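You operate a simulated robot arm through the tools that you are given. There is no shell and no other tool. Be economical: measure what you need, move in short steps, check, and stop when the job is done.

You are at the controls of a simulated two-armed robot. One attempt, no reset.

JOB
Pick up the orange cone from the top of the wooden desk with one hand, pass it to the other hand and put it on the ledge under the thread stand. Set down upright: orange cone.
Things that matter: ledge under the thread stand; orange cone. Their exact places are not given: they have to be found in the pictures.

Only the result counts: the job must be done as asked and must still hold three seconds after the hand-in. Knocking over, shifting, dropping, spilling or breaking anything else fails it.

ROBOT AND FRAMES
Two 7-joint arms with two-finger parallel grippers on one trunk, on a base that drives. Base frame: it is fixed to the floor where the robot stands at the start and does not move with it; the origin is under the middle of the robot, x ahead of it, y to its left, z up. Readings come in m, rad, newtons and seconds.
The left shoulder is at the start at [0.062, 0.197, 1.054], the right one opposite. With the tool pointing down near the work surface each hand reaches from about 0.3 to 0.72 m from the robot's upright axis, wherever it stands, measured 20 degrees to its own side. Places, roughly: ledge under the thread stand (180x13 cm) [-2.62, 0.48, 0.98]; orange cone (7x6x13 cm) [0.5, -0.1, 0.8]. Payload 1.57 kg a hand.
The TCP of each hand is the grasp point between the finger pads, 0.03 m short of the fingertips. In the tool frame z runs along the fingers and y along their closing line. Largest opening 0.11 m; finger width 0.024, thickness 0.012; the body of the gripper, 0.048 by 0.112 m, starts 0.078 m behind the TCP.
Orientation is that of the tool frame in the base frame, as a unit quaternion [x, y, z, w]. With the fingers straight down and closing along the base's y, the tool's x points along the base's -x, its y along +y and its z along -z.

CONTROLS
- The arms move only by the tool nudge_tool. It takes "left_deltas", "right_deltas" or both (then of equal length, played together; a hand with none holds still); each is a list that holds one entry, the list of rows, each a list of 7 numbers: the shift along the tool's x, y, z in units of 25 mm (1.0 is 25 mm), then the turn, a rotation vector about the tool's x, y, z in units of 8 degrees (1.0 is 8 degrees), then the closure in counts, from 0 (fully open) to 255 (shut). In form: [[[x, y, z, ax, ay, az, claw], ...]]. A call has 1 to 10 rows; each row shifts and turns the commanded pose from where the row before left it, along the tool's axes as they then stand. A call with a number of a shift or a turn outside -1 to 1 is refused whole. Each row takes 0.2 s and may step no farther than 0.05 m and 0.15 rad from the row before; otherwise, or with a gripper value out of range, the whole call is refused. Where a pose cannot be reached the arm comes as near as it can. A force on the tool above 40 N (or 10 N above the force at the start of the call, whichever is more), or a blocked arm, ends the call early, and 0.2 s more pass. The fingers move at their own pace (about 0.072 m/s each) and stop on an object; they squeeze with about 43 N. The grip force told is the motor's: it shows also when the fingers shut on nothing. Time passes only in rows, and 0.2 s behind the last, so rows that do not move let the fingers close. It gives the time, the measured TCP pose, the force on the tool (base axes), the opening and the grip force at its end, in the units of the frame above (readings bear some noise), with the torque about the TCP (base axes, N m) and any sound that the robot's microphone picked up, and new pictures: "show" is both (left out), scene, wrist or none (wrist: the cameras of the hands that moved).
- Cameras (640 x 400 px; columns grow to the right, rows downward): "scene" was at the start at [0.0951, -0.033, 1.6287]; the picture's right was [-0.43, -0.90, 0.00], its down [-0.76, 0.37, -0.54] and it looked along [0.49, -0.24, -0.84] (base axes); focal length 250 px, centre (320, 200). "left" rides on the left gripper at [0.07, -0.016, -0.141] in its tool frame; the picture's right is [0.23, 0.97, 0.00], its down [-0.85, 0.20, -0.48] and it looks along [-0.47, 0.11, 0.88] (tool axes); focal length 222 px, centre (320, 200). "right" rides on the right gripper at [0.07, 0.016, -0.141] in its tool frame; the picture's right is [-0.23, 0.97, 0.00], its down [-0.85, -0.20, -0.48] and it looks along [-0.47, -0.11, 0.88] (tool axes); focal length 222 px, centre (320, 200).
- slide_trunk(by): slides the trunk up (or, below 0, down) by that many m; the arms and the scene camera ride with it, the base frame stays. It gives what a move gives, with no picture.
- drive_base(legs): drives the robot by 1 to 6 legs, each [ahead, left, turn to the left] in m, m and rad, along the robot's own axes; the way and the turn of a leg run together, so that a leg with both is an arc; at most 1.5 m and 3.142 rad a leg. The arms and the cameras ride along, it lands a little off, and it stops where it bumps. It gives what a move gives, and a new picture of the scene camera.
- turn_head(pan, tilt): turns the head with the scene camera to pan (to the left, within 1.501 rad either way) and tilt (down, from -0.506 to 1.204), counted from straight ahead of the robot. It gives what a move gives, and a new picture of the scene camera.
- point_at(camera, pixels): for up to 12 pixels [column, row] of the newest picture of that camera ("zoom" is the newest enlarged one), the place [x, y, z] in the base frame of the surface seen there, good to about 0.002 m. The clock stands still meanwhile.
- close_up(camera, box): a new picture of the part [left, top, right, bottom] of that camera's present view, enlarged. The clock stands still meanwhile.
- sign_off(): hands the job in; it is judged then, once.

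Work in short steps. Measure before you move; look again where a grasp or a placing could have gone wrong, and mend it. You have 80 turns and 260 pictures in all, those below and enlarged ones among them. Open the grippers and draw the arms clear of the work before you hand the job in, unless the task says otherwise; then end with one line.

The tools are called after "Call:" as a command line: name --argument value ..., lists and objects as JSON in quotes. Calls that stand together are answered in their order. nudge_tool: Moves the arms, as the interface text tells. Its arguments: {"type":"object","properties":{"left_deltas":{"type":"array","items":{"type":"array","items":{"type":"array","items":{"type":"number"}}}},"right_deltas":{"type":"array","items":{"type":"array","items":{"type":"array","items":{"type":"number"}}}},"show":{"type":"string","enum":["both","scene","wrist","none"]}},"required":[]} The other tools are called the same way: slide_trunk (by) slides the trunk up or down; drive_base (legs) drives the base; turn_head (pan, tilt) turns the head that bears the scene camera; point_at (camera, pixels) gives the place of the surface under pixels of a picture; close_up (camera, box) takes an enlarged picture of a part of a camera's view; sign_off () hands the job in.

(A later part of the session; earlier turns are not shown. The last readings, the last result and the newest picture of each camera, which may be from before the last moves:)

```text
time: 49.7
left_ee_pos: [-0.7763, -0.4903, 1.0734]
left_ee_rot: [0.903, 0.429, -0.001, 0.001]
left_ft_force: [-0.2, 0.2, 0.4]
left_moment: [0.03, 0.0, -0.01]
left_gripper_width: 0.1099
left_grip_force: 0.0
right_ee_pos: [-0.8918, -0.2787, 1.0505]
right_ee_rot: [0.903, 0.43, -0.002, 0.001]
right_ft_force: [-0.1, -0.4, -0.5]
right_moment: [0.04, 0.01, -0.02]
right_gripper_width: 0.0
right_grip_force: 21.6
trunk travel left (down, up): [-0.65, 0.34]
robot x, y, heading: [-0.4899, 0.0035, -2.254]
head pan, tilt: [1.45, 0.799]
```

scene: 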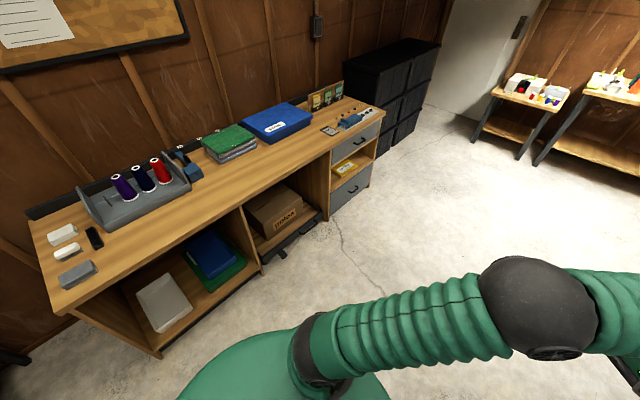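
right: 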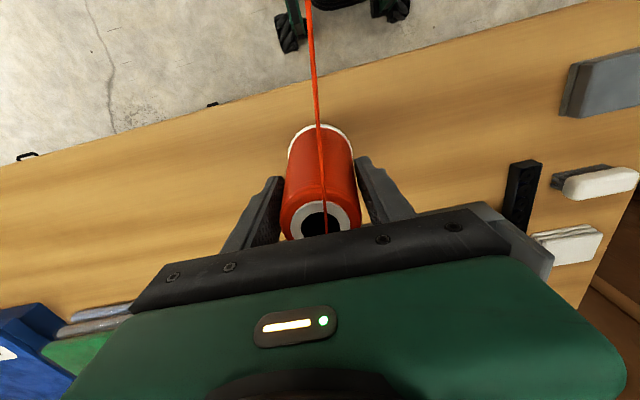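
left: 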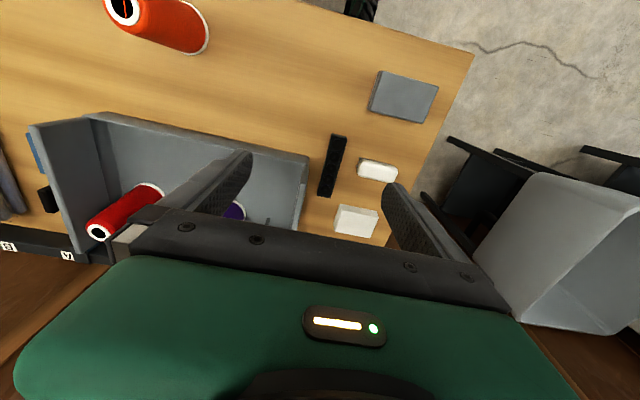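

The cone isn't on the desk. I follow the thread: it enters view near the robot's right side, so I measure it and look around the robot's base.

Call:
turn_head --pan -1.5 --tilt 1.2

Call:
close_up --camera "scene" --box '[0, 0, 640, 400]'

Call:
turn_head --pan 0 --tilt 1.2

Call:
turn_head --pan 1.5 --tilt 1.2

```text
time: 52.3
left_ee_pos: [-0.7764, -0.49, 1.0734]
left_ee_rot: [0.903, 0.429, -0.002, 0.001]
left_ft_force: [-0.5, 0.3, -0.8]
left_moment: [0.02, 0.02, 0.0]
left_gripper_width: 0.1101
left_grip_force: 0.0
right_ee_pos: [-0.8908, -0.2782, 1.0503]
right_ee_rot: [0.903, 0.43, -0.002, 0.001]
right_ft_force: [-0.1, 0.1, -0.2]
right_moment: [0.0, -0.01, 0.02]
right_gripper_width: 0.0
right_grip_force: 21.0
trunk travel left (down, up): [-0.65, 0.34]
robot x, y, heading: [-0.4884, 0.0013, -2.259]
head pan, tilt: [-1.499, 1.201]
```

scene: 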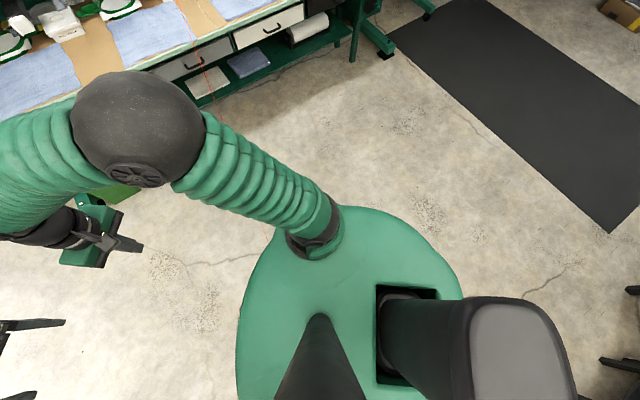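

```text
1.00 times, centred on (320, 200) of scene (not enlarged: the box is as wide or as high as the picture)
```

zoom: 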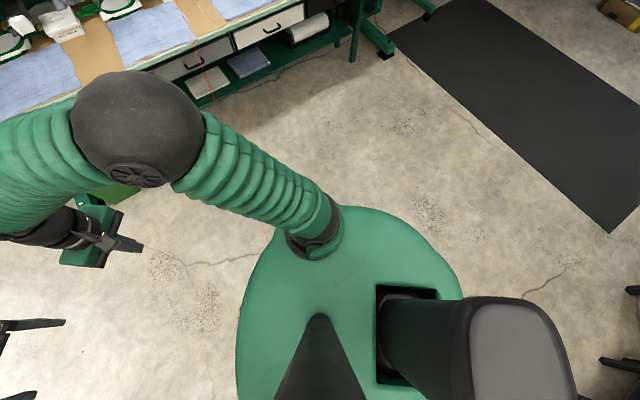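

```text
time: 53.9
left_ee_pos: [-0.7771, -0.4897, 1.073]
left_ee_rot: [0.903, 0.429, -0.002, 0.0]
left_ft_force: [-0.1, -0.9, -0.8]
left_moment: [0.01, -0.01, 0.01]
left_gripper_width: 0.1101
left_grip_force: 0.0
right_ee_pos: [-0.8913, -0.2793, 1.0494]
right_ee_rot: [0.903, 0.429, -0.002, 0.001]
right_ft_force: [-0.2, 0.5, 1.3]
right_moment: [-0.01, -0.01, 0.01]
right_gripper_width: 0.0003
right_grip_force: 21.7
trunk travel left (down, up): [-0.65, 0.34]
robot x, y, heading: [-0.4956, 0.0014, -2.254]
head pan, tilt: [0.0, 1.201]
```

scene: 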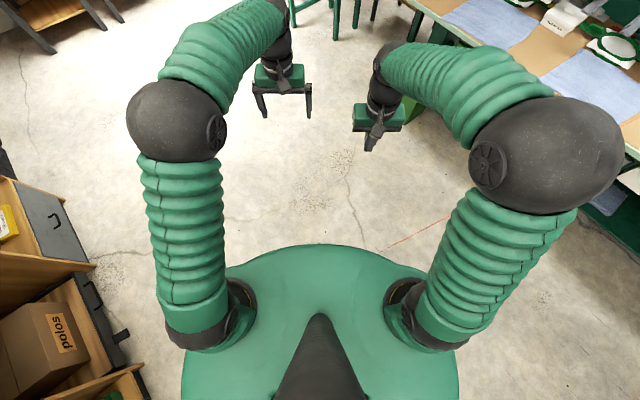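

```text
time: 55.5
left_ee_pos: [-0.7769, -0.4889, 1.0731]
left_ee_rot: [0.903, 0.429, 0.0, 0.001]
left_ft_force: [0.7, 0.7, 0.2]
left_moment: [-0.04, 0.01, -0.02]
left_gripper_width: 0.1101
left_grip_force: 0.1
right_ee_pos: [-0.8927, -0.2784, 1.0498]
right_ee_rot: [0.903, 0.429, -0.002, 0.0]
right_ft_force: [-0.3, 0.3, 0.2]
right_moment: [0.02, -0.02, -0.01]
right_gripper_width: 0.0
right_grip_force: 21.3
trunk travel left (down, up): [-0.65, 0.34]
robot x, y, heading: [-0.4942, 0.004, -2.254]
head pan, tilt: [1.499, 1.201]
```

scene: 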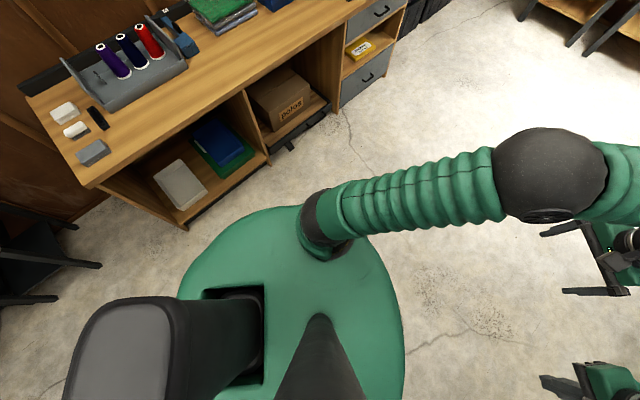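

In the middle picture the thread runs from (440,222) to (385,248), under the robot's front. I measure it.

Call:
turn_head --pan -0.3 --tilt 1.0

Call:
close_up --camera "scene" --box '[240, 160, 480, 310]'

```text
time: 57.3
left_ee_pos: [-0.7771, -0.4906, 1.0734]
left_ee_rot: [0.903, 0.43, -0.002, 0.001]
left_ft_force: [0.0, -0.4, -0.9]
left_moment: [0.0, -0.02, 0.0]
left_gripper_width: 0.1098
left_grip_force: 0.0
right_ee_pos: [-0.8922, -0.2786, 1.0514]
right_ee_rot: [0.903, 0.429, -0.001, 0.0]
right_ft_force: [0.5, 0.9, 1.1]
right_moment: [-0.01, -0.02, 0.01]
right_gripper_width: 0.0
right_grip_force: 21.6
trunk travel left (down, up): [-0.65, 0.34]
robot x, y, heading: [-0.492, 0.0052, -2.257]
head pan, tilt: [-0.3, 1.0]
```

scene: 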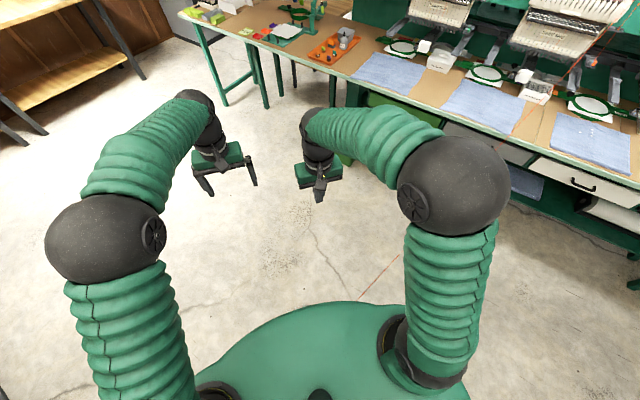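

```text
2.67 times, centred on (360, 235) of scene
```

zoom: 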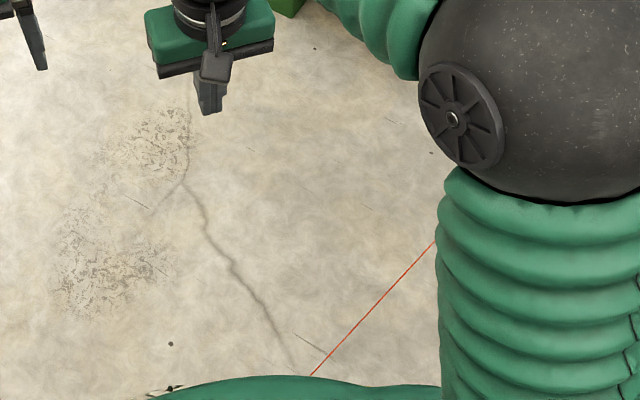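

Call:
point_at --camera "zoom" --pixels '[[430, 246], [414, 262], [398, 280], [382, 298], [366, 315], [350, 333], [334, 350], [318, 367], [424, 252], [390, 289], [342, 342], [358, 324]]'

Call:
point_at --camera "scene" --pixels '[[596, 45], [597, 42], [604, 30], [600, 37]]'

```text
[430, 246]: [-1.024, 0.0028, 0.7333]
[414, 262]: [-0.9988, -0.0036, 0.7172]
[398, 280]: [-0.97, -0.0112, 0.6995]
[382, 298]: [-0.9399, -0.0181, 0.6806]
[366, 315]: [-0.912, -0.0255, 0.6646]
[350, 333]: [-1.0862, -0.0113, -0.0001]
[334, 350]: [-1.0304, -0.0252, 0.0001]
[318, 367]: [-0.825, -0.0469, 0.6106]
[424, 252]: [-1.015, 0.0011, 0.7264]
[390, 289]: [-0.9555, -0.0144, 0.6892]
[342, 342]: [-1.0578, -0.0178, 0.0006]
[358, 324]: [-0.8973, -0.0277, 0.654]
```

```text
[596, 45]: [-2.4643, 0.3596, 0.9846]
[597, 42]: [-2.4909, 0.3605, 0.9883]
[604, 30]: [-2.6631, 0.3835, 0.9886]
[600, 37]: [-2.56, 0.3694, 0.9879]
```

The thread line points to the floor near (0.1, -0.28), hidden by my own shell. I drive ahead a little and look to the left-back.

Call:
drive_base --legs '[[0.4, 0, 0]]'

Call:
turn_head --pan 1.5 --tilt 1.0

```text
time: 59.8
left_ee_pos: [-1.0277, -0.8053, 1.0743]
left_ee_rot: [0.902, 0.431, -0.003, 0.001]
left_ft_force: [0.5, -0.2, 0.2]
left_moment: [-0.03, -0.01, 0.0]
left_gripper_width: 0.1098
left_grip_force: 0.0
right_ee_pos: [-1.1443, -0.5933, 1.0508]
right_ee_rot: [0.902, 0.431, -0.003, 0.001]
right_ft_force: [-0.1, 0.3, -0.2]
right_moment: [0.0, 0.02, -0.02]
right_gripper_width: 0.0004
right_grip_force: 21.4
trunk travel left (down, up): [-0.65, 0.34]
robot x, y, heading: [-0.7445, -0.311, -2.251]
head pan, tilt: [-0.3, 1.0]
```

scene: 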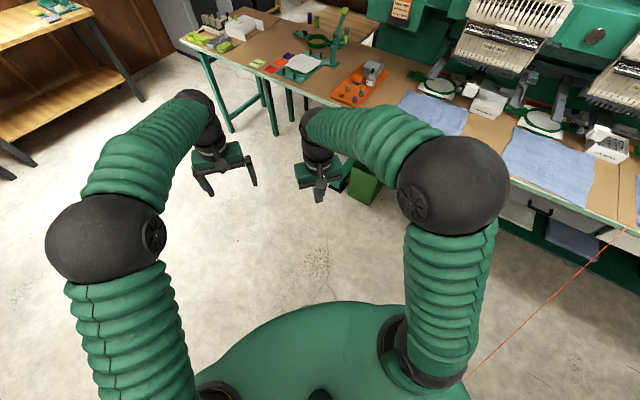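

```text
time: 61.6
left_ee_pos: [-1.0275, -0.8049, 1.0744]
left_ee_rot: [0.902, 0.431, -0.003, 0.001]
left_ft_force: [0.5, 0.5, 0.0]
left_moment: [0.0, 0.01, -0.01]
left_gripper_width: 0.1102
left_grip_force: 0.1
right_ee_pos: [-1.1432, -0.5935, 1.051]
right_ee_rot: [0.902, 0.431, -0.002, 0.0]
right_ft_force: [0.1, 0.2, -0.2]
right_moment: [0.0, 0.03, -0.04]
right_gripper_width: 0.0
right_grip_force: 21.2
trunk travel left (down, up): [-0.65, 0.34]
robot x, y, heading: [-0.7452, -0.3064, -2.248]
head pan, tilt: [1.499, 1.0]
```

scene: 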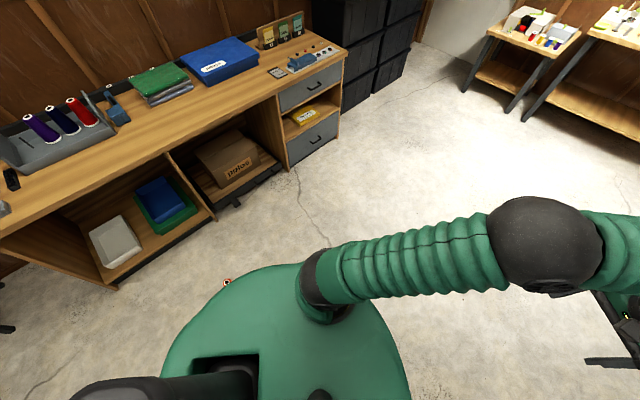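

A red bit shows at (227,282), beside the shell. I enlarge and measure it.

Call:
close_up --camera "scene" --box '[190, 255, 270, 305]'

Call:
point_at --camera "scene" --pixels '[[227, 281], [229, 283], [225, 283], [220, 275]]'

Call:
drive_base --legs '[[0.25, 0, 0]]'

Call:
turn_head --pan 1.5 --tilt 0.9

```text
8.00 times, centred on (230, 280) of scene
```

zoom: 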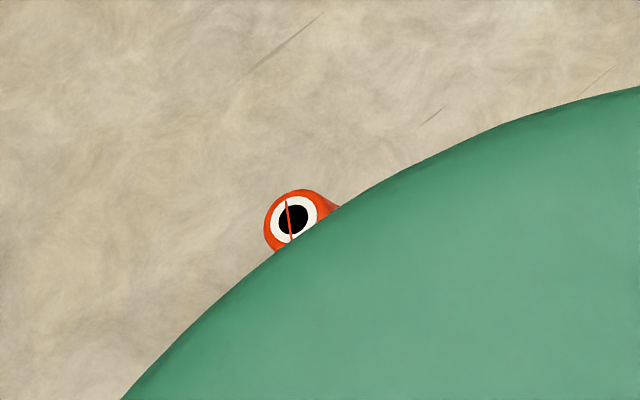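

```text
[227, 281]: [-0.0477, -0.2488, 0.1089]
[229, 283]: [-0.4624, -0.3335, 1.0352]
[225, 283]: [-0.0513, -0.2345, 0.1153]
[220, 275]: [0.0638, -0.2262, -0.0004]
```

```text
time: 63.4
left_ee_pos: [-1.1815, -0.9998, 1.0753]
left_ee_rot: [0.901, 0.433, -0.004, 0.002]
left_ft_force: [-0.1, 0.0, 0.4]
left_moment: [0.04, -0.01, -0.03]
left_gripper_width: 0.1098
left_grip_force: 0.0
right_ee_pos: [-1.2988, -0.7904, 1.0517]
right_ee_rot: [0.901, 0.433, -0.004, 0.002]
right_ft_force: [0.1, -0.1, 0.2]
right_moment: [0.01, 0.0, 0.02]
right_gripper_width: 0.0003
right_grip_force: 21.0
trunk travel left (down, up): [-0.65, 0.34]
robot x, y, heading: [-0.9021, -0.5029, -2.243]
head pan, tilt: [1.499, 1.0]
```

scene: 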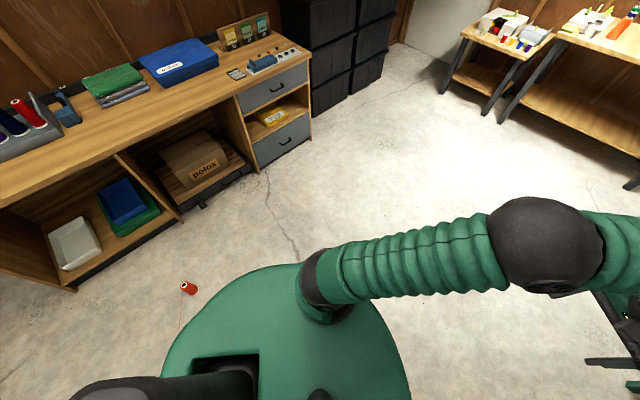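

```text
time: 64.1
left_ee_pos: [-1.1831, -1.0011, 1.0754]
left_ee_rot: [0.901, 0.433, -0.003, 0.001]
left_ft_force: [-0.6, -0.1, 0.2]
left_moment: [0.0, 0.0, 0.01]
left_gripper_width: 0.1099
left_grip_force: 0.2
right_ee_pos: [-1.2992, -0.7905, 1.0515]
right_ee_rot: [0.901, 0.434, -0.003, 0.001]
right_ft_force: [-0.1, -0.7, 0.1]
right_moment: [0.0, 0.01, 0.02]
right_gripper_width: 0.0
right_grip_force: 21.4
trunk travel left (down, up): [-0.65, 0.34]
robot x, y, heading: [-0.9035, -0.506, -2.247]
head pan, tilt: [1.499, 0.901]
```

scene: 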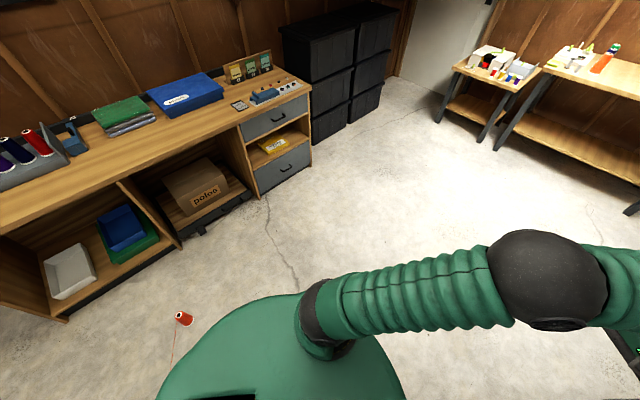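

The cone is on the floor at (183,318). I enlarge and measure its pose.

Call:
close_up --camera "scene" --box '[160, 295, 216, 335]'

Call:
point_at --camera "zoom" --pixels '[[220, 210], [200, 240], [270, 230], [300, 260], [330, 280], [360, 300], [280, 320], [240, 290]]'

```text
10.00 times, centred on (188, 315) of scene
```

zoom: 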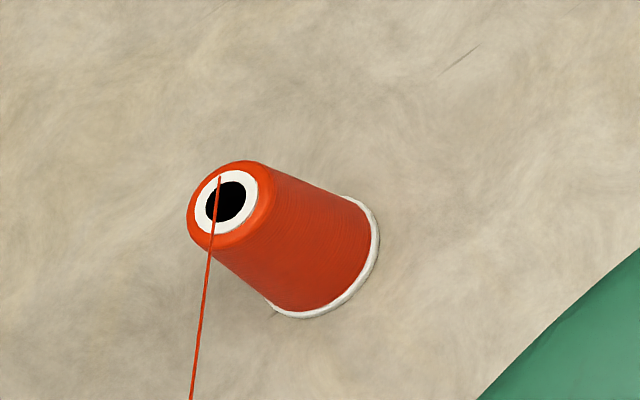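

```text
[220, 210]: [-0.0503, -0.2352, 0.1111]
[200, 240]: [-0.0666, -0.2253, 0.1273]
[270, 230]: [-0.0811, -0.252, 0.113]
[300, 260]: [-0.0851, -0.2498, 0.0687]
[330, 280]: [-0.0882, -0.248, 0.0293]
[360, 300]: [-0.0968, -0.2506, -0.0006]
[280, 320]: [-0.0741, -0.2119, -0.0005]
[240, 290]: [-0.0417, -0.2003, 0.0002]
```

The cone stands upright and unharmed on the floor at about (-0.055, -0.24); the thread seems to have snagged on my body as I turned. I will take it with the left hand from the side away from the thread, and from then on always face the machine. First I turn and open the right hand.

Call:
nudge_tool --right_deltas '[[[0, 0, 0, 0, 0, 0, 0], [0, 0, 0, 0, 0, 0, 0], [0, 0, 0, 0, 0, 0, 0], [0, 0, 0, 0, 0, 0, 0]]]' --show "none"

Call:
turn_head --pan 0.2 --tilt 0.9

Call:
drive_base --legs '[[0, 0, 3.047]]'

```text
time: 65.1
left_ee_pos: [-1.1814, -1.0008, 1.0748]
left_ee_rot: [0.901, 0.433, -0.002, 0.002]
left_ft_force: [0.4, -0.4, -0.6]
left_moment: [0.03, 0.04, 0.01]
left_gripper_width: 0.11
left_grip_force: 0.0
right_ee_pos: [-1.2991, -0.7907, 1.0532]
right_ee_rot: [0.901, 0.433, -0.003, 0.001]
right_ft_force: [0.0, 0.0, -0.4]
right_moment: [0.02, -0.03, -0.01]
right_gripper_width: 0.1099
right_grip_force: 0.0
trunk travel left (down, up): [-0.65, 0.34]
robot x, y, heading: [-0.9053, -0.5104, -2.245]
head pan, tilt: [1.499, 0.901]
```

```text
time: 66.6
left_ee_pos: [-1.1835, -1.0013, 1.0748]
left_ee_rot: [0.902, 0.433, -0.004, 0.002]
left_ft_force: [-0.1, 0.1, -0.4]
left_moment: [0.0, 0.02, -0.01]
left_gripper_width: 0.1098
left_grip_force: 0.0
right_ee_pos: [-1.2974, -0.7904, 1.051]
right_ee_rot: [0.901, 0.433, -0.003, 0.002]
right_ft_force: [-0.6, -0.1, 0.5]
right_moment: [0.0, 0.03, -0.02]
right_gripper_width: 0.1098
right_grip_force: 0.0
trunk travel left (down, up): [-0.65, 0.34]
robot x, y, heading: [-0.902, -0.5031, -2.244]
head pan, tilt: [0.201, 0.901]
```

scene: 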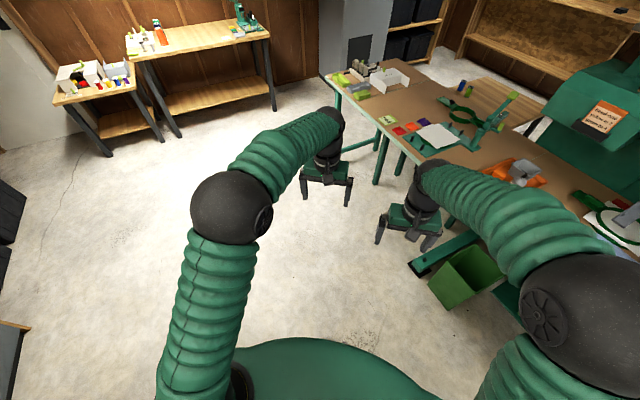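

```text
time: 74.0
left_ee_pos: [-0.5626, -0.0531, 1.0748]
left_ee_rot: [-0.373, 0.928, 0.001, 0.003]
left_ft_force: [-1.0, 0.0, 1.0]
left_moment: [-0.01, 0.0, 0.0]
left_gripper_width: 0.1101
left_grip_force: 0.2
right_ee_pos: [-0.4742, -0.2764, 1.0508]
right_ee_rot: [-0.373, 0.928, 0.001, 0.003]
right_ft_force: [-0.1, -0.4, -1.3]
right_moment: [-0.03, -0.02, -0.02]
right_gripper_width: 0.1099
right_grip_force: 0.1
trunk travel left (down, up): [-0.65, 0.34]
robot x, y, heading: [-0.9048, -0.5051, 0.764]
head pan, tilt: [0.201, 0.901]
```

scene: 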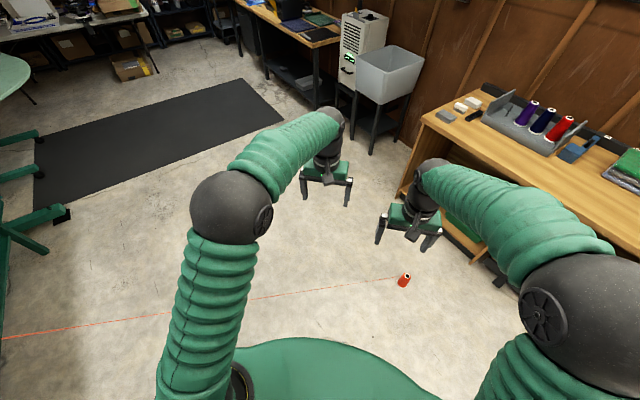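

The cone is visible at (404,280) with the thread running left. I measure it precisely.

Call:
close_up --camera "scene" --box '[380, 262, 428, 296]'

Call:
point_at --camera "zoom" --pixels '[[320, 130], [300, 150], [340, 150], [320, 170], [320, 200], [320, 250], [350, 270], [370, 270]]'

```text
11.76 times, centred on (404, 279) of scene
```

zoom: 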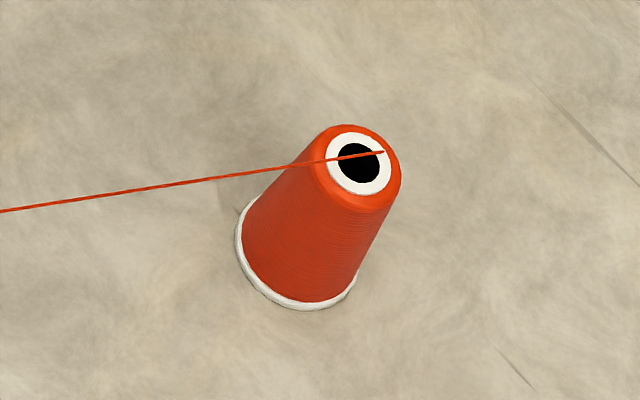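

```text
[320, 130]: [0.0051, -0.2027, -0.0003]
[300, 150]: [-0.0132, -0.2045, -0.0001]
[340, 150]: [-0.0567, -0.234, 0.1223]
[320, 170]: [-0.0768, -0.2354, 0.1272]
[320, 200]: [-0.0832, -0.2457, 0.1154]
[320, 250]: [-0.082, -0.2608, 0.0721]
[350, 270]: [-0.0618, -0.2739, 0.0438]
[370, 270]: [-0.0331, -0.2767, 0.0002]
```

I refine with the white ring's four edge points.

Call:
point_at --camera "zoom" --pixels '[[331, 168], [386, 158], [350, 136], [366, 189], [245, 270], [300, 305], [350, 290]]'

Call:
drive_base --legs '[[0, -0.547, 0], [0.328, 0, 0]]'

Call:
slide_trunk --by -0.65

Call:
turn_head --pan 0.3 --tilt 1.1

```text
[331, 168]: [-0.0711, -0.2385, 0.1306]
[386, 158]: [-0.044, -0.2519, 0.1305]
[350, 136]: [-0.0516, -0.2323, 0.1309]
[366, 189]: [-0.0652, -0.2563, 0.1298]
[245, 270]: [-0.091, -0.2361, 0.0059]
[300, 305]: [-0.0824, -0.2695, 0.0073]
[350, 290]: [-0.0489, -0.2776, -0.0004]
```

```text
time: 78.9
left_ee_pos: [0.0464, -0.2138, 1.0774]
left_ee_rot: [-0.375, 0.927, 0.001, 0.005]
left_ft_force: [-0.1, 0.5, -0.3]
left_moment: [-0.03, -0.01, 0.02]
left_gripper_width: 0.1099
left_grip_force: 0.1
right_ee_pos: [0.1348, -0.4374, 1.0537]
right_ee_rot: [-0.375, 0.927, 0.001, 0.003]
right_ft_force: [0.4, -0.2, 0.3]
right_moment: [-0.04, 0.03, -0.01]
right_gripper_width: 0.1099
right_grip_force: 0.1
trunk travel left (down, up): [-0.65, 0.34]
robot x, y, heading: [-0.2942, -0.668, 0.768]
head pan, tilt: [0.201, 0.901]
```

scene: 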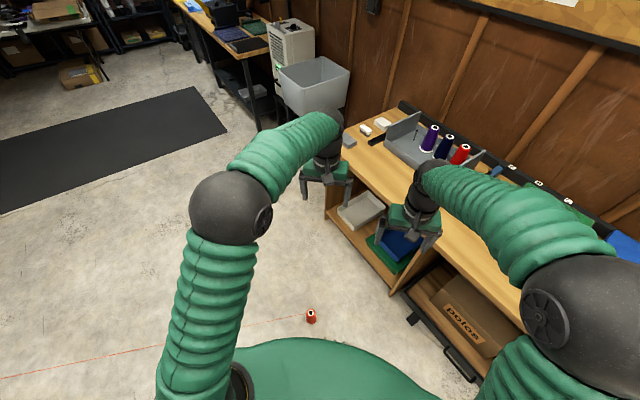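

```text
refused: -0.65 is not a number from -0.4 to 0.4
```

```text
time: 79.6
left_ee_pos: [0.047, -0.2143, 1.0766]
left_ee_rot: [-0.374, 0.927, 0.002, 0.004]
left_ft_force: [-0.4, 0.5, 0.0]
left_moment: [-0.02, -0.03, -0.02]
left_gripper_width: 0.1102
left_grip_force: 0.1
right_ee_pos: [0.1341, -0.4384, 1.052]
right_ee_rot: [-0.375, 0.927, 0.002, 0.004]
right_ft_force: [1.1, 0.2, -0.1]
right_moment: [0.03, 0.02, -0.02]
right_gripper_width: 0.1099
right_grip_force: 0.0
trunk travel left (down, up): [-0.65, 0.34]
robot x, y, heading: [-0.2889, -0.6666, 0.768]
head pan, tilt: [0.3, 1.1]
```

scene: 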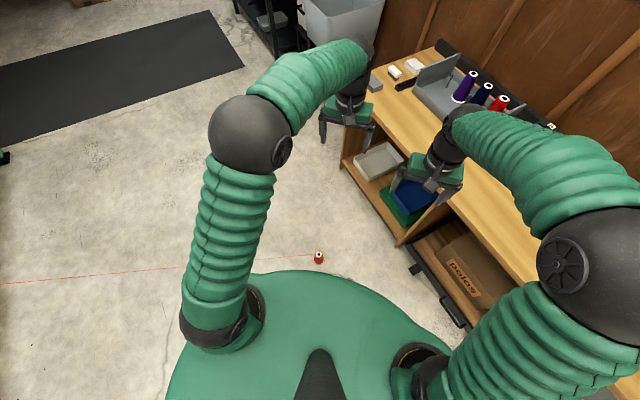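

Cone axis is at (-0.058, -0.245). Before lowering the trunk I check how close the right elbow is to the desk.

Call:
point_at --camera "scene" --pixels '[[600, 225], [560, 270], [635, 260], [600, 300], [520, 150], [540, 195], [436, 225], [470, 110], [450, 300]]'

```text
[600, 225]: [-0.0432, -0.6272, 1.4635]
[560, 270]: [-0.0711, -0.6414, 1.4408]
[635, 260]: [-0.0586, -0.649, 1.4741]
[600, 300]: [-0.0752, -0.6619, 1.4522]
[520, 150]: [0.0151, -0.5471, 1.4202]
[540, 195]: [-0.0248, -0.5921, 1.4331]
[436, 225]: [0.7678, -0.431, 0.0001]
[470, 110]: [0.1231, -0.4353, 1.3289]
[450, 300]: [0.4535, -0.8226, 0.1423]
```

Clearances are fine. I move the left hand above the cone and lower the trunk in two slides.

Call:
nudge_tool --left_deltas '[[[0.776, 0.406, 0, 0, 0, 0, 0], [0.776, 0.406, 0, 0, 0, 0, 0], [0.776, 0.406, 0, 0, 0, 0, 0], [0.776, 0.406, 0, 0, 0, 0, 0], [0.776, 0.406, 0, 0, 0, 0, 0]]]' --show "none"

Call:
slide_trunk --by -0.4

Call:
slide_trunk --by -0.2

Call:
nudge_tool --left_deltas '[[[0, 0, 0, 0, 0, 0, 0]]]'

```text
time: 80.8
left_ee_pos: [-0.0596, -0.2446, 1.0753]
left_ee_rot: [-0.375, 0.927, 0.001, 0.006]
left_ft_force: [-0.3, 0.2, -0.5]
left_moment: [-0.03, -0.01, -0.01]
left_gripper_width: 0.1101
left_grip_force: 0.0
right_ee_pos: [0.1337, -0.4379, 1.0542]
right_ee_rot: [-0.375, 0.927, 0.002, 0.006]
right_ft_force: [-0.8, 0.1, -0.6]
right_moment: [-0.04, -0.01, 0.03]
right_gripper_width: 0.1103
right_grip_force: 0.0
trunk travel left (down, up): [-0.65, 0.34]
robot x, y, heading: [-0.2954, -0.6662, 0.768]
head pan, tilt: [0.3, 1.1]
```

```text
time: 84.7
left_ee_pos: [-0.0587, -0.2448, 0.6759]
left_ee_rot: [-0.374, 0.927, 0.001, 0.004]
left_ft_force: [0.0, -0.4, -0.1]
left_moment: [-0.04, 0.0, -0.02]
left_gripper_width: 0.11
left_grip_force: 0.1
right_ee_pos: [0.1336, -0.439, 0.6536]
right_ee_rot: [-0.374, 0.927, 0.001, 0.005]
right_ft_force: [-0.3, 0.6, 0.4]
right_moment: [-0.03, 0.02, 0.0]
right_gripper_width: 0.11
right_grip_force: 0.0
trunk travel left (down, up): [-0.25, 0.74]
robot x, y, heading: [-0.2914, -0.6678, 0.763]
head pan, tilt: [0.3, 1.1]
```

```text
time: 86.8
left_ee_pos: [-0.0593, -0.2451, 0.4752]
left_ee_rot: [-0.375, 0.927, 0.001, 0.005]
left_ft_force: [-0.3, -0.2, 0.4]
left_moment: [0.04, 0.0, -0.01]
left_gripper_width: 0.1101
left_grip_force: 0.0
right_ee_pos: [0.1338, -0.4377, 0.4537]
right_ee_rot: [-0.375, 0.927, 0.002, 0.004]
right_ft_force: [0.1, -0.6, 0.4]
right_moment: [0.01, 0.01, -0.01]
right_gripper_width: 0.11
right_grip_force: 0.1
trunk travel left (down, up): [-0.05, 0.94]
robot x, y, heading: [-0.2915, -0.6667, 0.772]
head pan, tilt: [0.3, 1.1]
```

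```text
time: 87.2
left_ee_pos: [-0.0592, -0.2448, 0.4756]
left_ee_rot: [-0.375, 0.927, 0.002, 0.003]
left_ft_force: [-1.3, -1.1, 0.1]
left_moment: [-0.02, 0.02, 0.01]
left_gripper_width: 0.1098
left_grip_force: 0.1
right_ee_pos: [0.1347, -0.4387, 0.4523]
right_ee_rot: [-0.375, 0.927, 0.001, 0.004]
right_ft_force: [-1.5, 0.2, 0.9]
right_moment: [-0.02, 0.02, 0.0]
right_gripper_width: 0.1101
right_grip_force: 0.0
trunk travel left (down, up): [-0.05, 0.94]
robot x, y, heading: [-0.2935, -0.6654, 0.766]
head pan, tilt: [0.3, 1.1]
```

scene: 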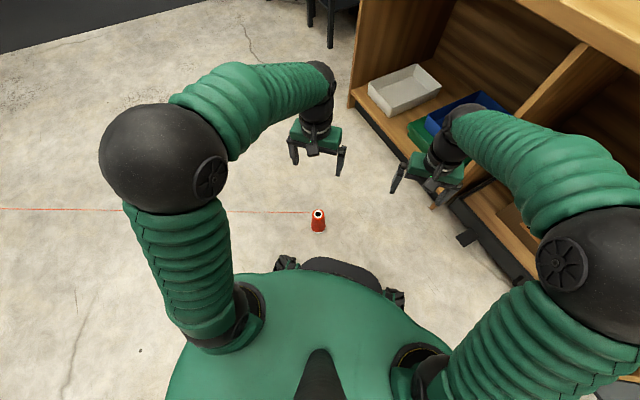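
left: 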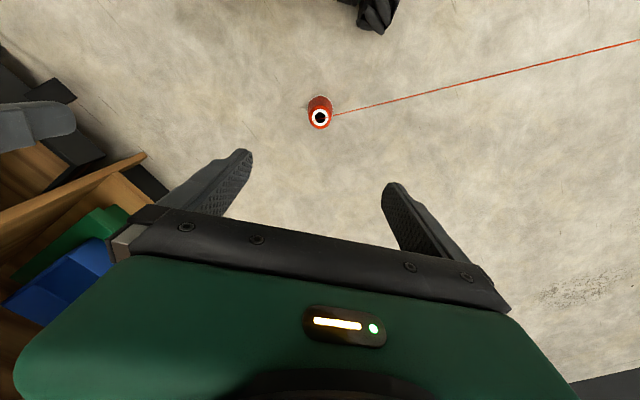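

The thread leaves toward the left finger's side. I turn the left hand about its axis by ~56° so the fingers close across the thread rather than onto it.

Call:
nudge_tool --left_deltas '[[[0, 0, 0, 0, 0, 0.9, 0], [0, 0, 0, 0, 0, 0.9, 0], [0, 0, 0, 0, 0, 0.9, 0], [0, 0, 0, 0, 0, 0.9, 0], [0, 0, 0, 0, 0, 0.9, 0], [0, 0, 0, 0, 0, 0.9, 0], [0, 0, 0, 0, 0, 0.9, 0], [0, 0, 0, 0, 0, 0.8, 0], [0, 0, 0, 0, 0, 0, 0]]]'

```text
time: 89.2
left_ee_pos: [-0.0578, -0.2448, 0.4749]
left_ee_rot: [0.113, 0.994, 0.003, 0.002]
left_ft_force: [-0.2, 0.3, 0.1]
left_moment: [0.01, 0.03, 0.0]
left_gripper_width: 0.1098
left_grip_force: 0.1
right_ee_pos: [0.1333, -0.4381, 0.4538]
right_ee_rot: [-0.374, 0.927, 0.002, 0.004]
right_ft_force: [-0.4, -0.7, 0.5]
right_moment: [0.01, -0.02, -0.04]
right_gripper_width: 0.1101
right_grip_force: 0.1
trunk travel left (down, up): [-0.05, 0.94]
robot x, y, heading: [-0.2938, -0.6665, 0.768]
head pan, tilt: [0.3, 1.1]
```

scene: 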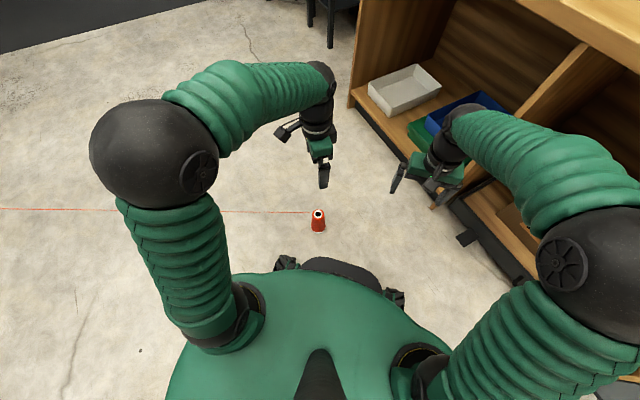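
left: 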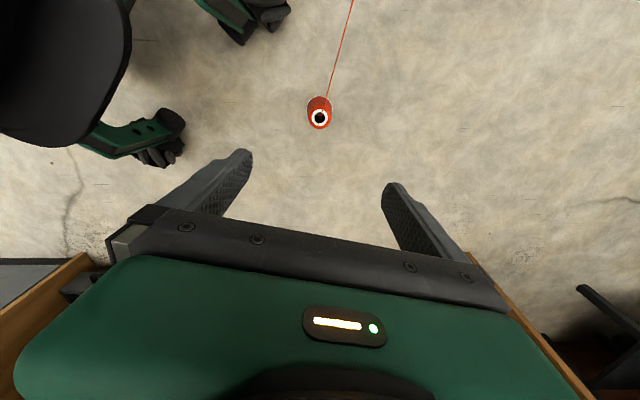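

Aligned: the thread now runs across the finger gap. I descend in two calls.

Call:
nudge_tool --left_deltas '[[[0, 0, 0.95, 0, 0, 0, 0], [0, 0, 0.95, 0, 0, 0, 0], [0, 0, 0.95, 0, 0, 0, 0], [0, 0, 0.95, 0, 0, 0, 0], [0, 0, 0.95, 0, 0, 0, 0], [0, 0, 0.95, 0, 0, 0, 0], [0, 0, 0.95, 0, 0, 0, 0], [0, 0, 0.95, 0, 0, 0, 0], [0, 0, 0.95, 0, 0, 0, 0], [0, 0, 0.95, 0, 0, 0, 0]]]' --show "wrist"

```text
time: 91.4
left_ee_pos: [-0.0563, -0.2433, 0.2364]
left_ee_rot: [0.113, 0.994, 0.003, 0.003]
left_ft_force: [-0.3, 0.3, 0.0]
left_moment: [0.03, 0.0, 0.01]
left_gripper_width: 0.1099
left_grip_force: 0.0
right_ee_pos: [0.1341, -0.4383, 0.451]
right_ee_rot: [-0.375, 0.927, 0.002, 0.003]
right_ft_force: [-0.1, 0.5, 0.7]
right_moment: [0.03, -0.01, 0.04]
right_gripper_width: 0.1097
right_grip_force: 0.2
trunk travel left (down, up): [-0.05, 0.94]
robot x, y, heading: [-0.294, -0.6667, 0.765]
head pan, tilt: [0.3, 1.1]
```

left: 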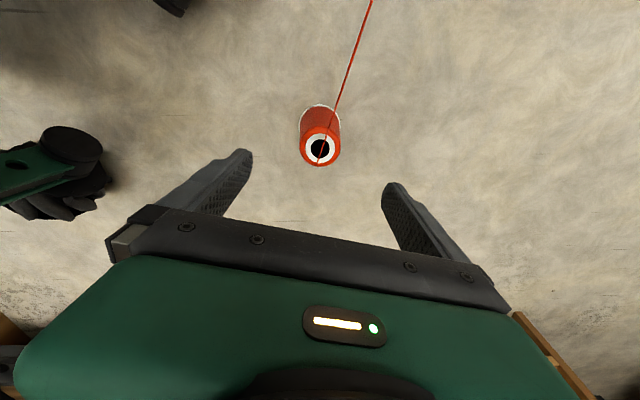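

Still centred. I descend the last 14 cm and close.

Call:
nudge_tool --left_deltas '[[[0.07, -0.05, 0.94, 0, 0, 0, 0], [0, 0, 0.94, 0, 0, 0, 0], [0, 0, 0.94, 0, 0, 0, 0], [0, 0, 0.94, 0, 0, 0, 0], [0, 0, 0.94, 0, 0, 0, 0], [0, 0, 0.94, 0, 0, 0, 0], [0, 0, 0, 0, 0, 0, 0]]]' --show "wrist"

Call:
nudge_tool --left_deltas '[[[0, 0, 0, 0, 0, 0, 255], [0, 0, 0, 0, 0, 0, 255], [0, 0, 0, 0, 0, 0, 255], [0, 0, 0, 0, 0, 0, 255], [0, 0, 0, 0, 0, 0, 255], [0, 0, 0, 0, 0, 0, 255]]]' --show "wrist"

```text
time: 93.0
left_ee_pos: [-0.0581, -0.2441, 0.0959]
left_ee_rot: [0.112, 0.994, 0.002, 0.003]
left_ft_force: [0.0, 0.2, -0.7]
left_moment: [0.03, 0.01, 0.02]
left_gripper_width: 0.1102
left_grip_force: 0.1
right_ee_pos: [0.1342, -0.4384, 0.453]
right_ee_rot: [-0.374, 0.927, 0.002, 0.004]
right_ft_force: [1.6, -0.1, -0.6]
right_moment: [0.0, -0.01, 0.02]
right_gripper_width: 0.1101
right_grip_force: 0.1
trunk travel left (down, up): [-0.05, 0.94]
robot x, y, heading: [-0.2913, -0.6641, 0.773]
head pan, tilt: [0.3, 1.1]
```

left: 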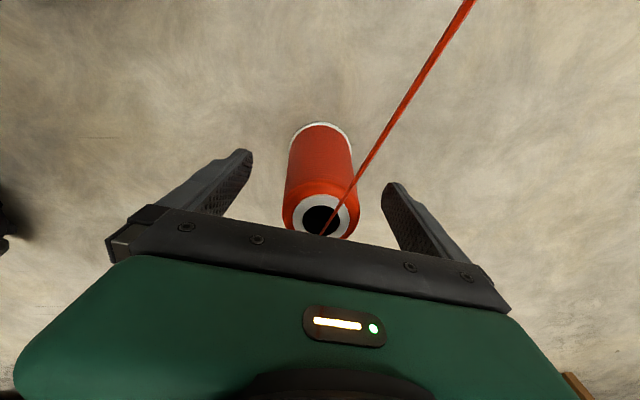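

```text
time: 94.4
left_ee_pos: [-0.0583, -0.2434, 0.0965]
left_ee_rot: [0.111, 0.994, 0.003, 0.003]
left_ft_force: [0.4, 1.3, -0.3]
left_moment: [0.01, 0.02, 0.0]
left_gripper_width: 0.0564
left_grip_force: 42.6
right_ee_pos: [0.1337, -0.4386, 0.4539]
right_ee_rot: [-0.375, 0.927, 0.001, 0.004]
right_ft_force: [0.2, -0.1, 0.3]
right_moment: [-0.02, -0.03, 0.0]
right_gripper_width: 0.1101
right_grip_force: 0.0
trunk travel left (down, up): [-0.05, 0.94]
robot x, y, heading: [-0.2937, -0.6632, 0.767]
head pan, tilt: [0.3, 1.1]
```

left: 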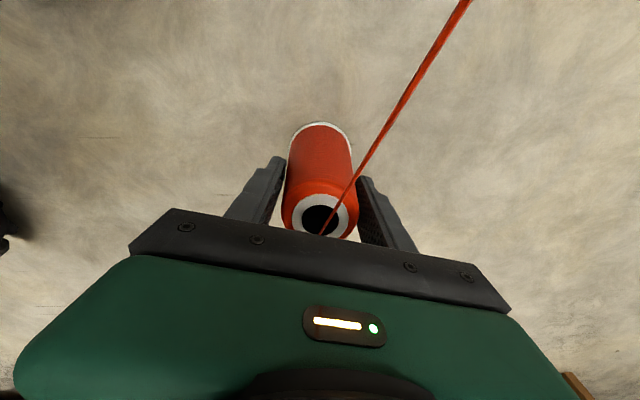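

Held (opening 0.0564). I lift 20 cm and look, then raise the trunk.

Call:
nudge_tool --left_deltas '[[[0, 0, -0.6, 0, 0, 0, 255], [0, 0, -1, 0, 0, 0, 255], [0, 0, -1, 0, 0, 0, 255], [0, 0, -1, 0, 0, 0, 255], [0, 0, -1, 0, 0, 0, 255], [0, 0, -1, 0, 0, 0, 255], [0, 0, -1, 0, 0, 0, 255], [0, 0, -1, 0, 0, 0, 255], [0, 0, -1, 0, 0, 0, 255]]]' --show "wrist"

Call:
slide_trunk --by 0.3

Call:
slide_trunk --by 0.3

```text
time: 96.4
left_ee_pos: [-0.0583, -0.2449, 0.3099]
left_ee_rot: [0.112, 0.994, 0.003, 0.004]
left_ft_force: [0.6, -1.0, -0.6]
left_moment: [-0.01, -0.05, 0.01]
left_gripper_width: 0.0566
left_grip_force: 42.6
right_ee_pos: [0.1337, -0.4386, 0.4523]
right_ee_rot: [-0.375, 0.927, 0.002, 0.004]
right_ft_force: [0.0, 0.3, -0.2]
right_moment: [-0.03, 0.02, 0.0]
right_gripper_width: 0.1098
right_grip_force: 0.0
trunk travel left (down, up): [-0.05, 0.94]
robot x, y, heading: [-0.2893, -0.6645, 0.769]
head pan, tilt: [0.3, 1.1]
```

left: 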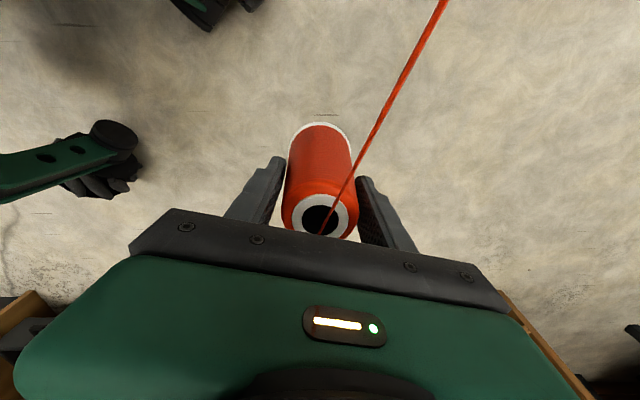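

```text
time: 99.4
left_ee_pos: [-0.0586, -0.2435, 0.6106]
left_ee_rot: [0.112, 0.994, 0.003, 0.003]
left_ft_force: [-0.1, -0.9, -0.7]
left_moment: [0.01, 0.03, 0.01]
left_gripper_width: 0.0562
left_grip_force: 42.5
right_ee_pos: [0.1348, -0.438, 0.7529]
right_ee_rot: [-0.375, 0.927, 0.002, 0.004]
right_ft_force: [-0.3, 0.4, -0.2]
right_moment: [-0.02, 0.01, -0.01]
right_gripper_width: 0.1099
right_grip_force: 0.0
trunk travel left (down, up): [-0.35, 0.64]
robot x, y, heading: [-0.2912, -0.6657, 0.769]
head pan, tilt: [0.3, 1.1]
```

```text
time: 102.4
left_ee_pos: [-0.0591, -0.244, 0.9101]
left_ee_rot: [0.112, 0.994, 0.003, 0.003]
left_ft_force: [-0.6, -0.3, -1.0]
left_moment: [-0.03, 0.01, 0.02]
left_gripper_width: 0.0563
left_grip_force: 43.3
right_ee_pos: [0.1341, -0.4386, 1.0523]
right_ee_rot: [-0.376, 0.927, 0.001, 0.002]
right_ft_force: [0.2, -0.3, -0.1]
right_moment: [0.0, 0.0, 0.02]
right_gripper_width: 0.1103
right_grip_force: 0.0
trunk travel left (down, up): [-0.65, 0.34]
robot x, y, heading: [-0.2931, -0.6678, 0.768]
head pan, tilt: [0.3, 1.1]
```

Still held, thread clear to the left-front. I make a small test turn left (toward the machine) and check the grip.

Call:
drive_base --legs '[[0, 0, 0.3]]'

```text
time: 103.8
left_ee_pos: [-0.1912, -0.1944, 0.9101]
left_ee_rot: [-0.037, 0.999, 0.003, 0.002]
left_ft_force: [0.1, 0.0, -1.5]
left_moment: [0.0, 0.03, -0.02]
left_gripper_width: 0.0568
left_grip_force: 43.0
right_ee_pos: [0.0494, -0.3237, 1.0532]
right_ee_rot: [-0.508, 0.861, 0.003, 0.004]
right_ft_force: [0.3, -0.3, -0.4]
right_moment: [-0.04, 0.03, 0.02]
right_gripper_width: 0.1099
right_grip_force: 0.0
trunk travel left (down, up): [-0.65, 0.34]
robot x, y, heading: [-0.2899, -0.6723, 1.06]
head pan, tilt: [0.3, 1.1]
```

scene: 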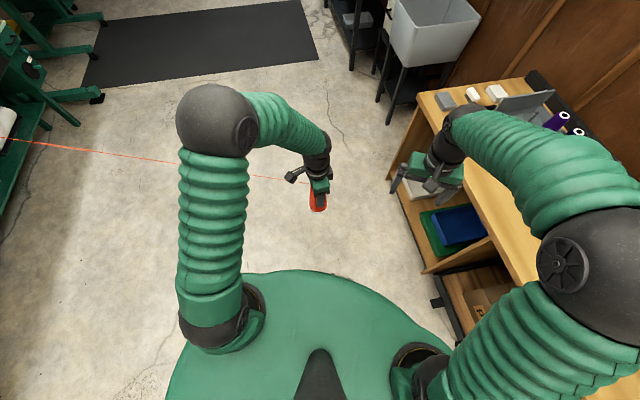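

The turn held. I back away along my own axes, keeping the machine ahead-left so the thread stays clear.

Call:
drive_base --legs '[[-1.1, -0.1, 0]]'

Call:
turn_head --pan -1.5 --tilt 0.6

Call:
turn_head --pan 1.5 --tilt 0.6

```text
time: 109.3
left_ee_pos: [-0.6224, -1.1755, 0.9115]
left_ee_rot: [-0.028, 1.0, 0.005, 0.003]
left_ft_force: [0.6, 0.7, -1.3]
left_moment: [0.0, 0.02, 0.02]
left_gripper_width: 0.0568
left_grip_force: 42.9
right_ee_pos: [-0.3837, -1.3083, 1.0529]
right_ee_rot: [-0.501, 0.865, 0.003, 0.005]
right_ft_force: [-0.1, 0.0, 0.0]
right_moment: [-0.01, 0.0, 0.0]
right_gripper_width: 0.1102
right_grip_force: 0.2
trunk travel left (down, up): [-0.65, 0.34]
robot x, y, heading: [-0.7258, -1.6478, 1.049]
head pan, tilt: [0.3, 1.1]
```

scene: 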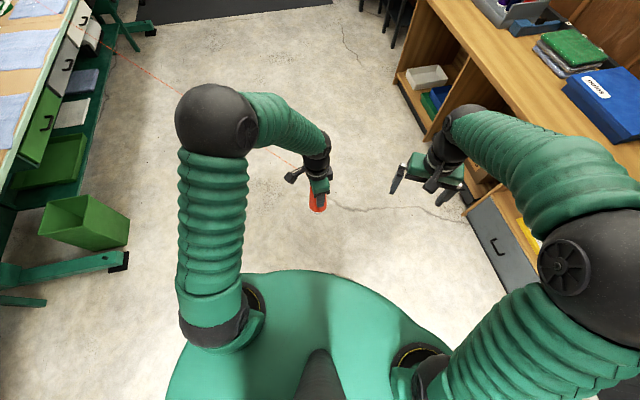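

```text
time: 111.1
left_ee_pos: [-0.6229, -1.1776, 0.9126]
left_ee_rot: [-0.029, 1.0, 0.005, 0.003]
left_ft_force: [0.5, -0.2, -0.6]
left_moment: [0.01, -0.01, -0.02]
left_gripper_width: 0.0565
left_grip_force: 42.7
right_ee_pos: [-0.3843, -1.3109, 1.0536]
right_ee_rot: [-0.501, 0.866, 0.003, 0.005]
right_ft_force: [-0.1, -0.1, -0.3]
right_moment: [-0.02, 0.0, -0.02]
right_gripper_width: 0.1099
right_grip_force: 0.0
trunk travel left (down, up): [-0.65, 0.34]
robot x, y, heading: [-0.7282, -1.6473, 1.051]
head pan, tilt: [-1.499, 0.6]
```

scene: 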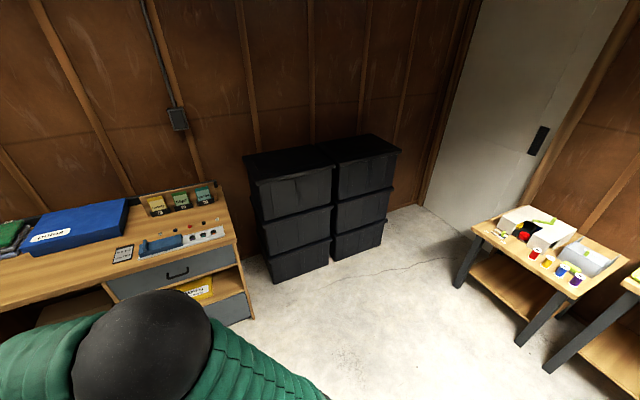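

```text
time: 113.7
left_ee_pos: [-0.6223, -1.1765, 0.9121]
left_ee_rot: [-0.03, 1.0, 0.005, 0.004]
left_ft_force: [-0.8, -0.1, -1.7]
left_moment: [0.01, -0.02, 0.01]
left_gripper_width: 0.0565
left_grip_force: 43.4
right_ee_pos: [-0.3837, -1.3103, 1.0539]
right_ee_rot: [-0.501, 0.865, 0.003, 0.006]
right_ft_force: [0.1, -0.2, -0.4]
right_moment: [-0.01, 0.0, 0.02]
right_gripper_width: 0.1102
right_grip_force: 0.0
trunk travel left (down, up): [-0.65, 0.34]
robot x, y, heading: [-0.7281, -1.6449, 1.05]
head pan, tilt: [1.499, 0.6]
```

scene: 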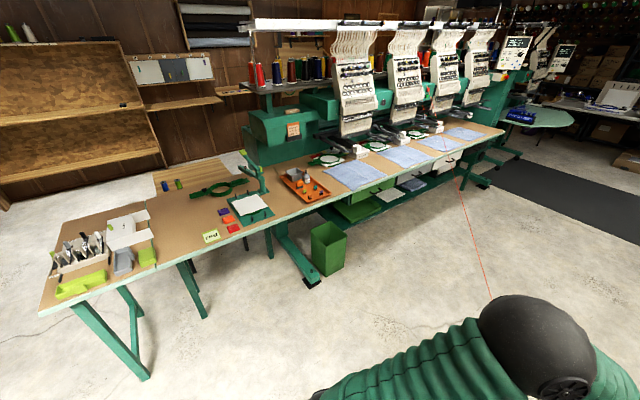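

I measure the table end, the items and the space behind.

Call:
point_at --camera "scene" --pixels '[[40, 312], [55, 220], [148, 376], [155, 178], [225, 158], [188, 205], [165, 165], [10, 205], [30, 260], [250, 155], [100, 238], [240, 210]]'

Call:
close_up --camera "scene" --box '[130, 40, 340, 200]'

```text
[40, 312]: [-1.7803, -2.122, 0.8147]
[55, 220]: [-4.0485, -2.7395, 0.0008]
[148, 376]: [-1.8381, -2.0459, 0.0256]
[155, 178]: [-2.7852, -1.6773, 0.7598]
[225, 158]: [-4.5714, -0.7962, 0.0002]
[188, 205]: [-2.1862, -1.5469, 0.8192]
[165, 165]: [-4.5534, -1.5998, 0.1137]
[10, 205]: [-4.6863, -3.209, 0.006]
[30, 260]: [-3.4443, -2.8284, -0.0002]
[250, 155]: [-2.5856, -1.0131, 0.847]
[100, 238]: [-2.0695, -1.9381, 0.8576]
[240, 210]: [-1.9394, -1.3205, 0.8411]
```

```text
2.50 times, centred on (235, 120) of scene
```

zoom: 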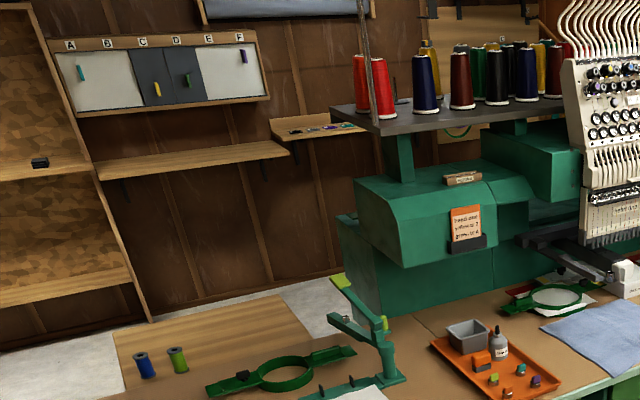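

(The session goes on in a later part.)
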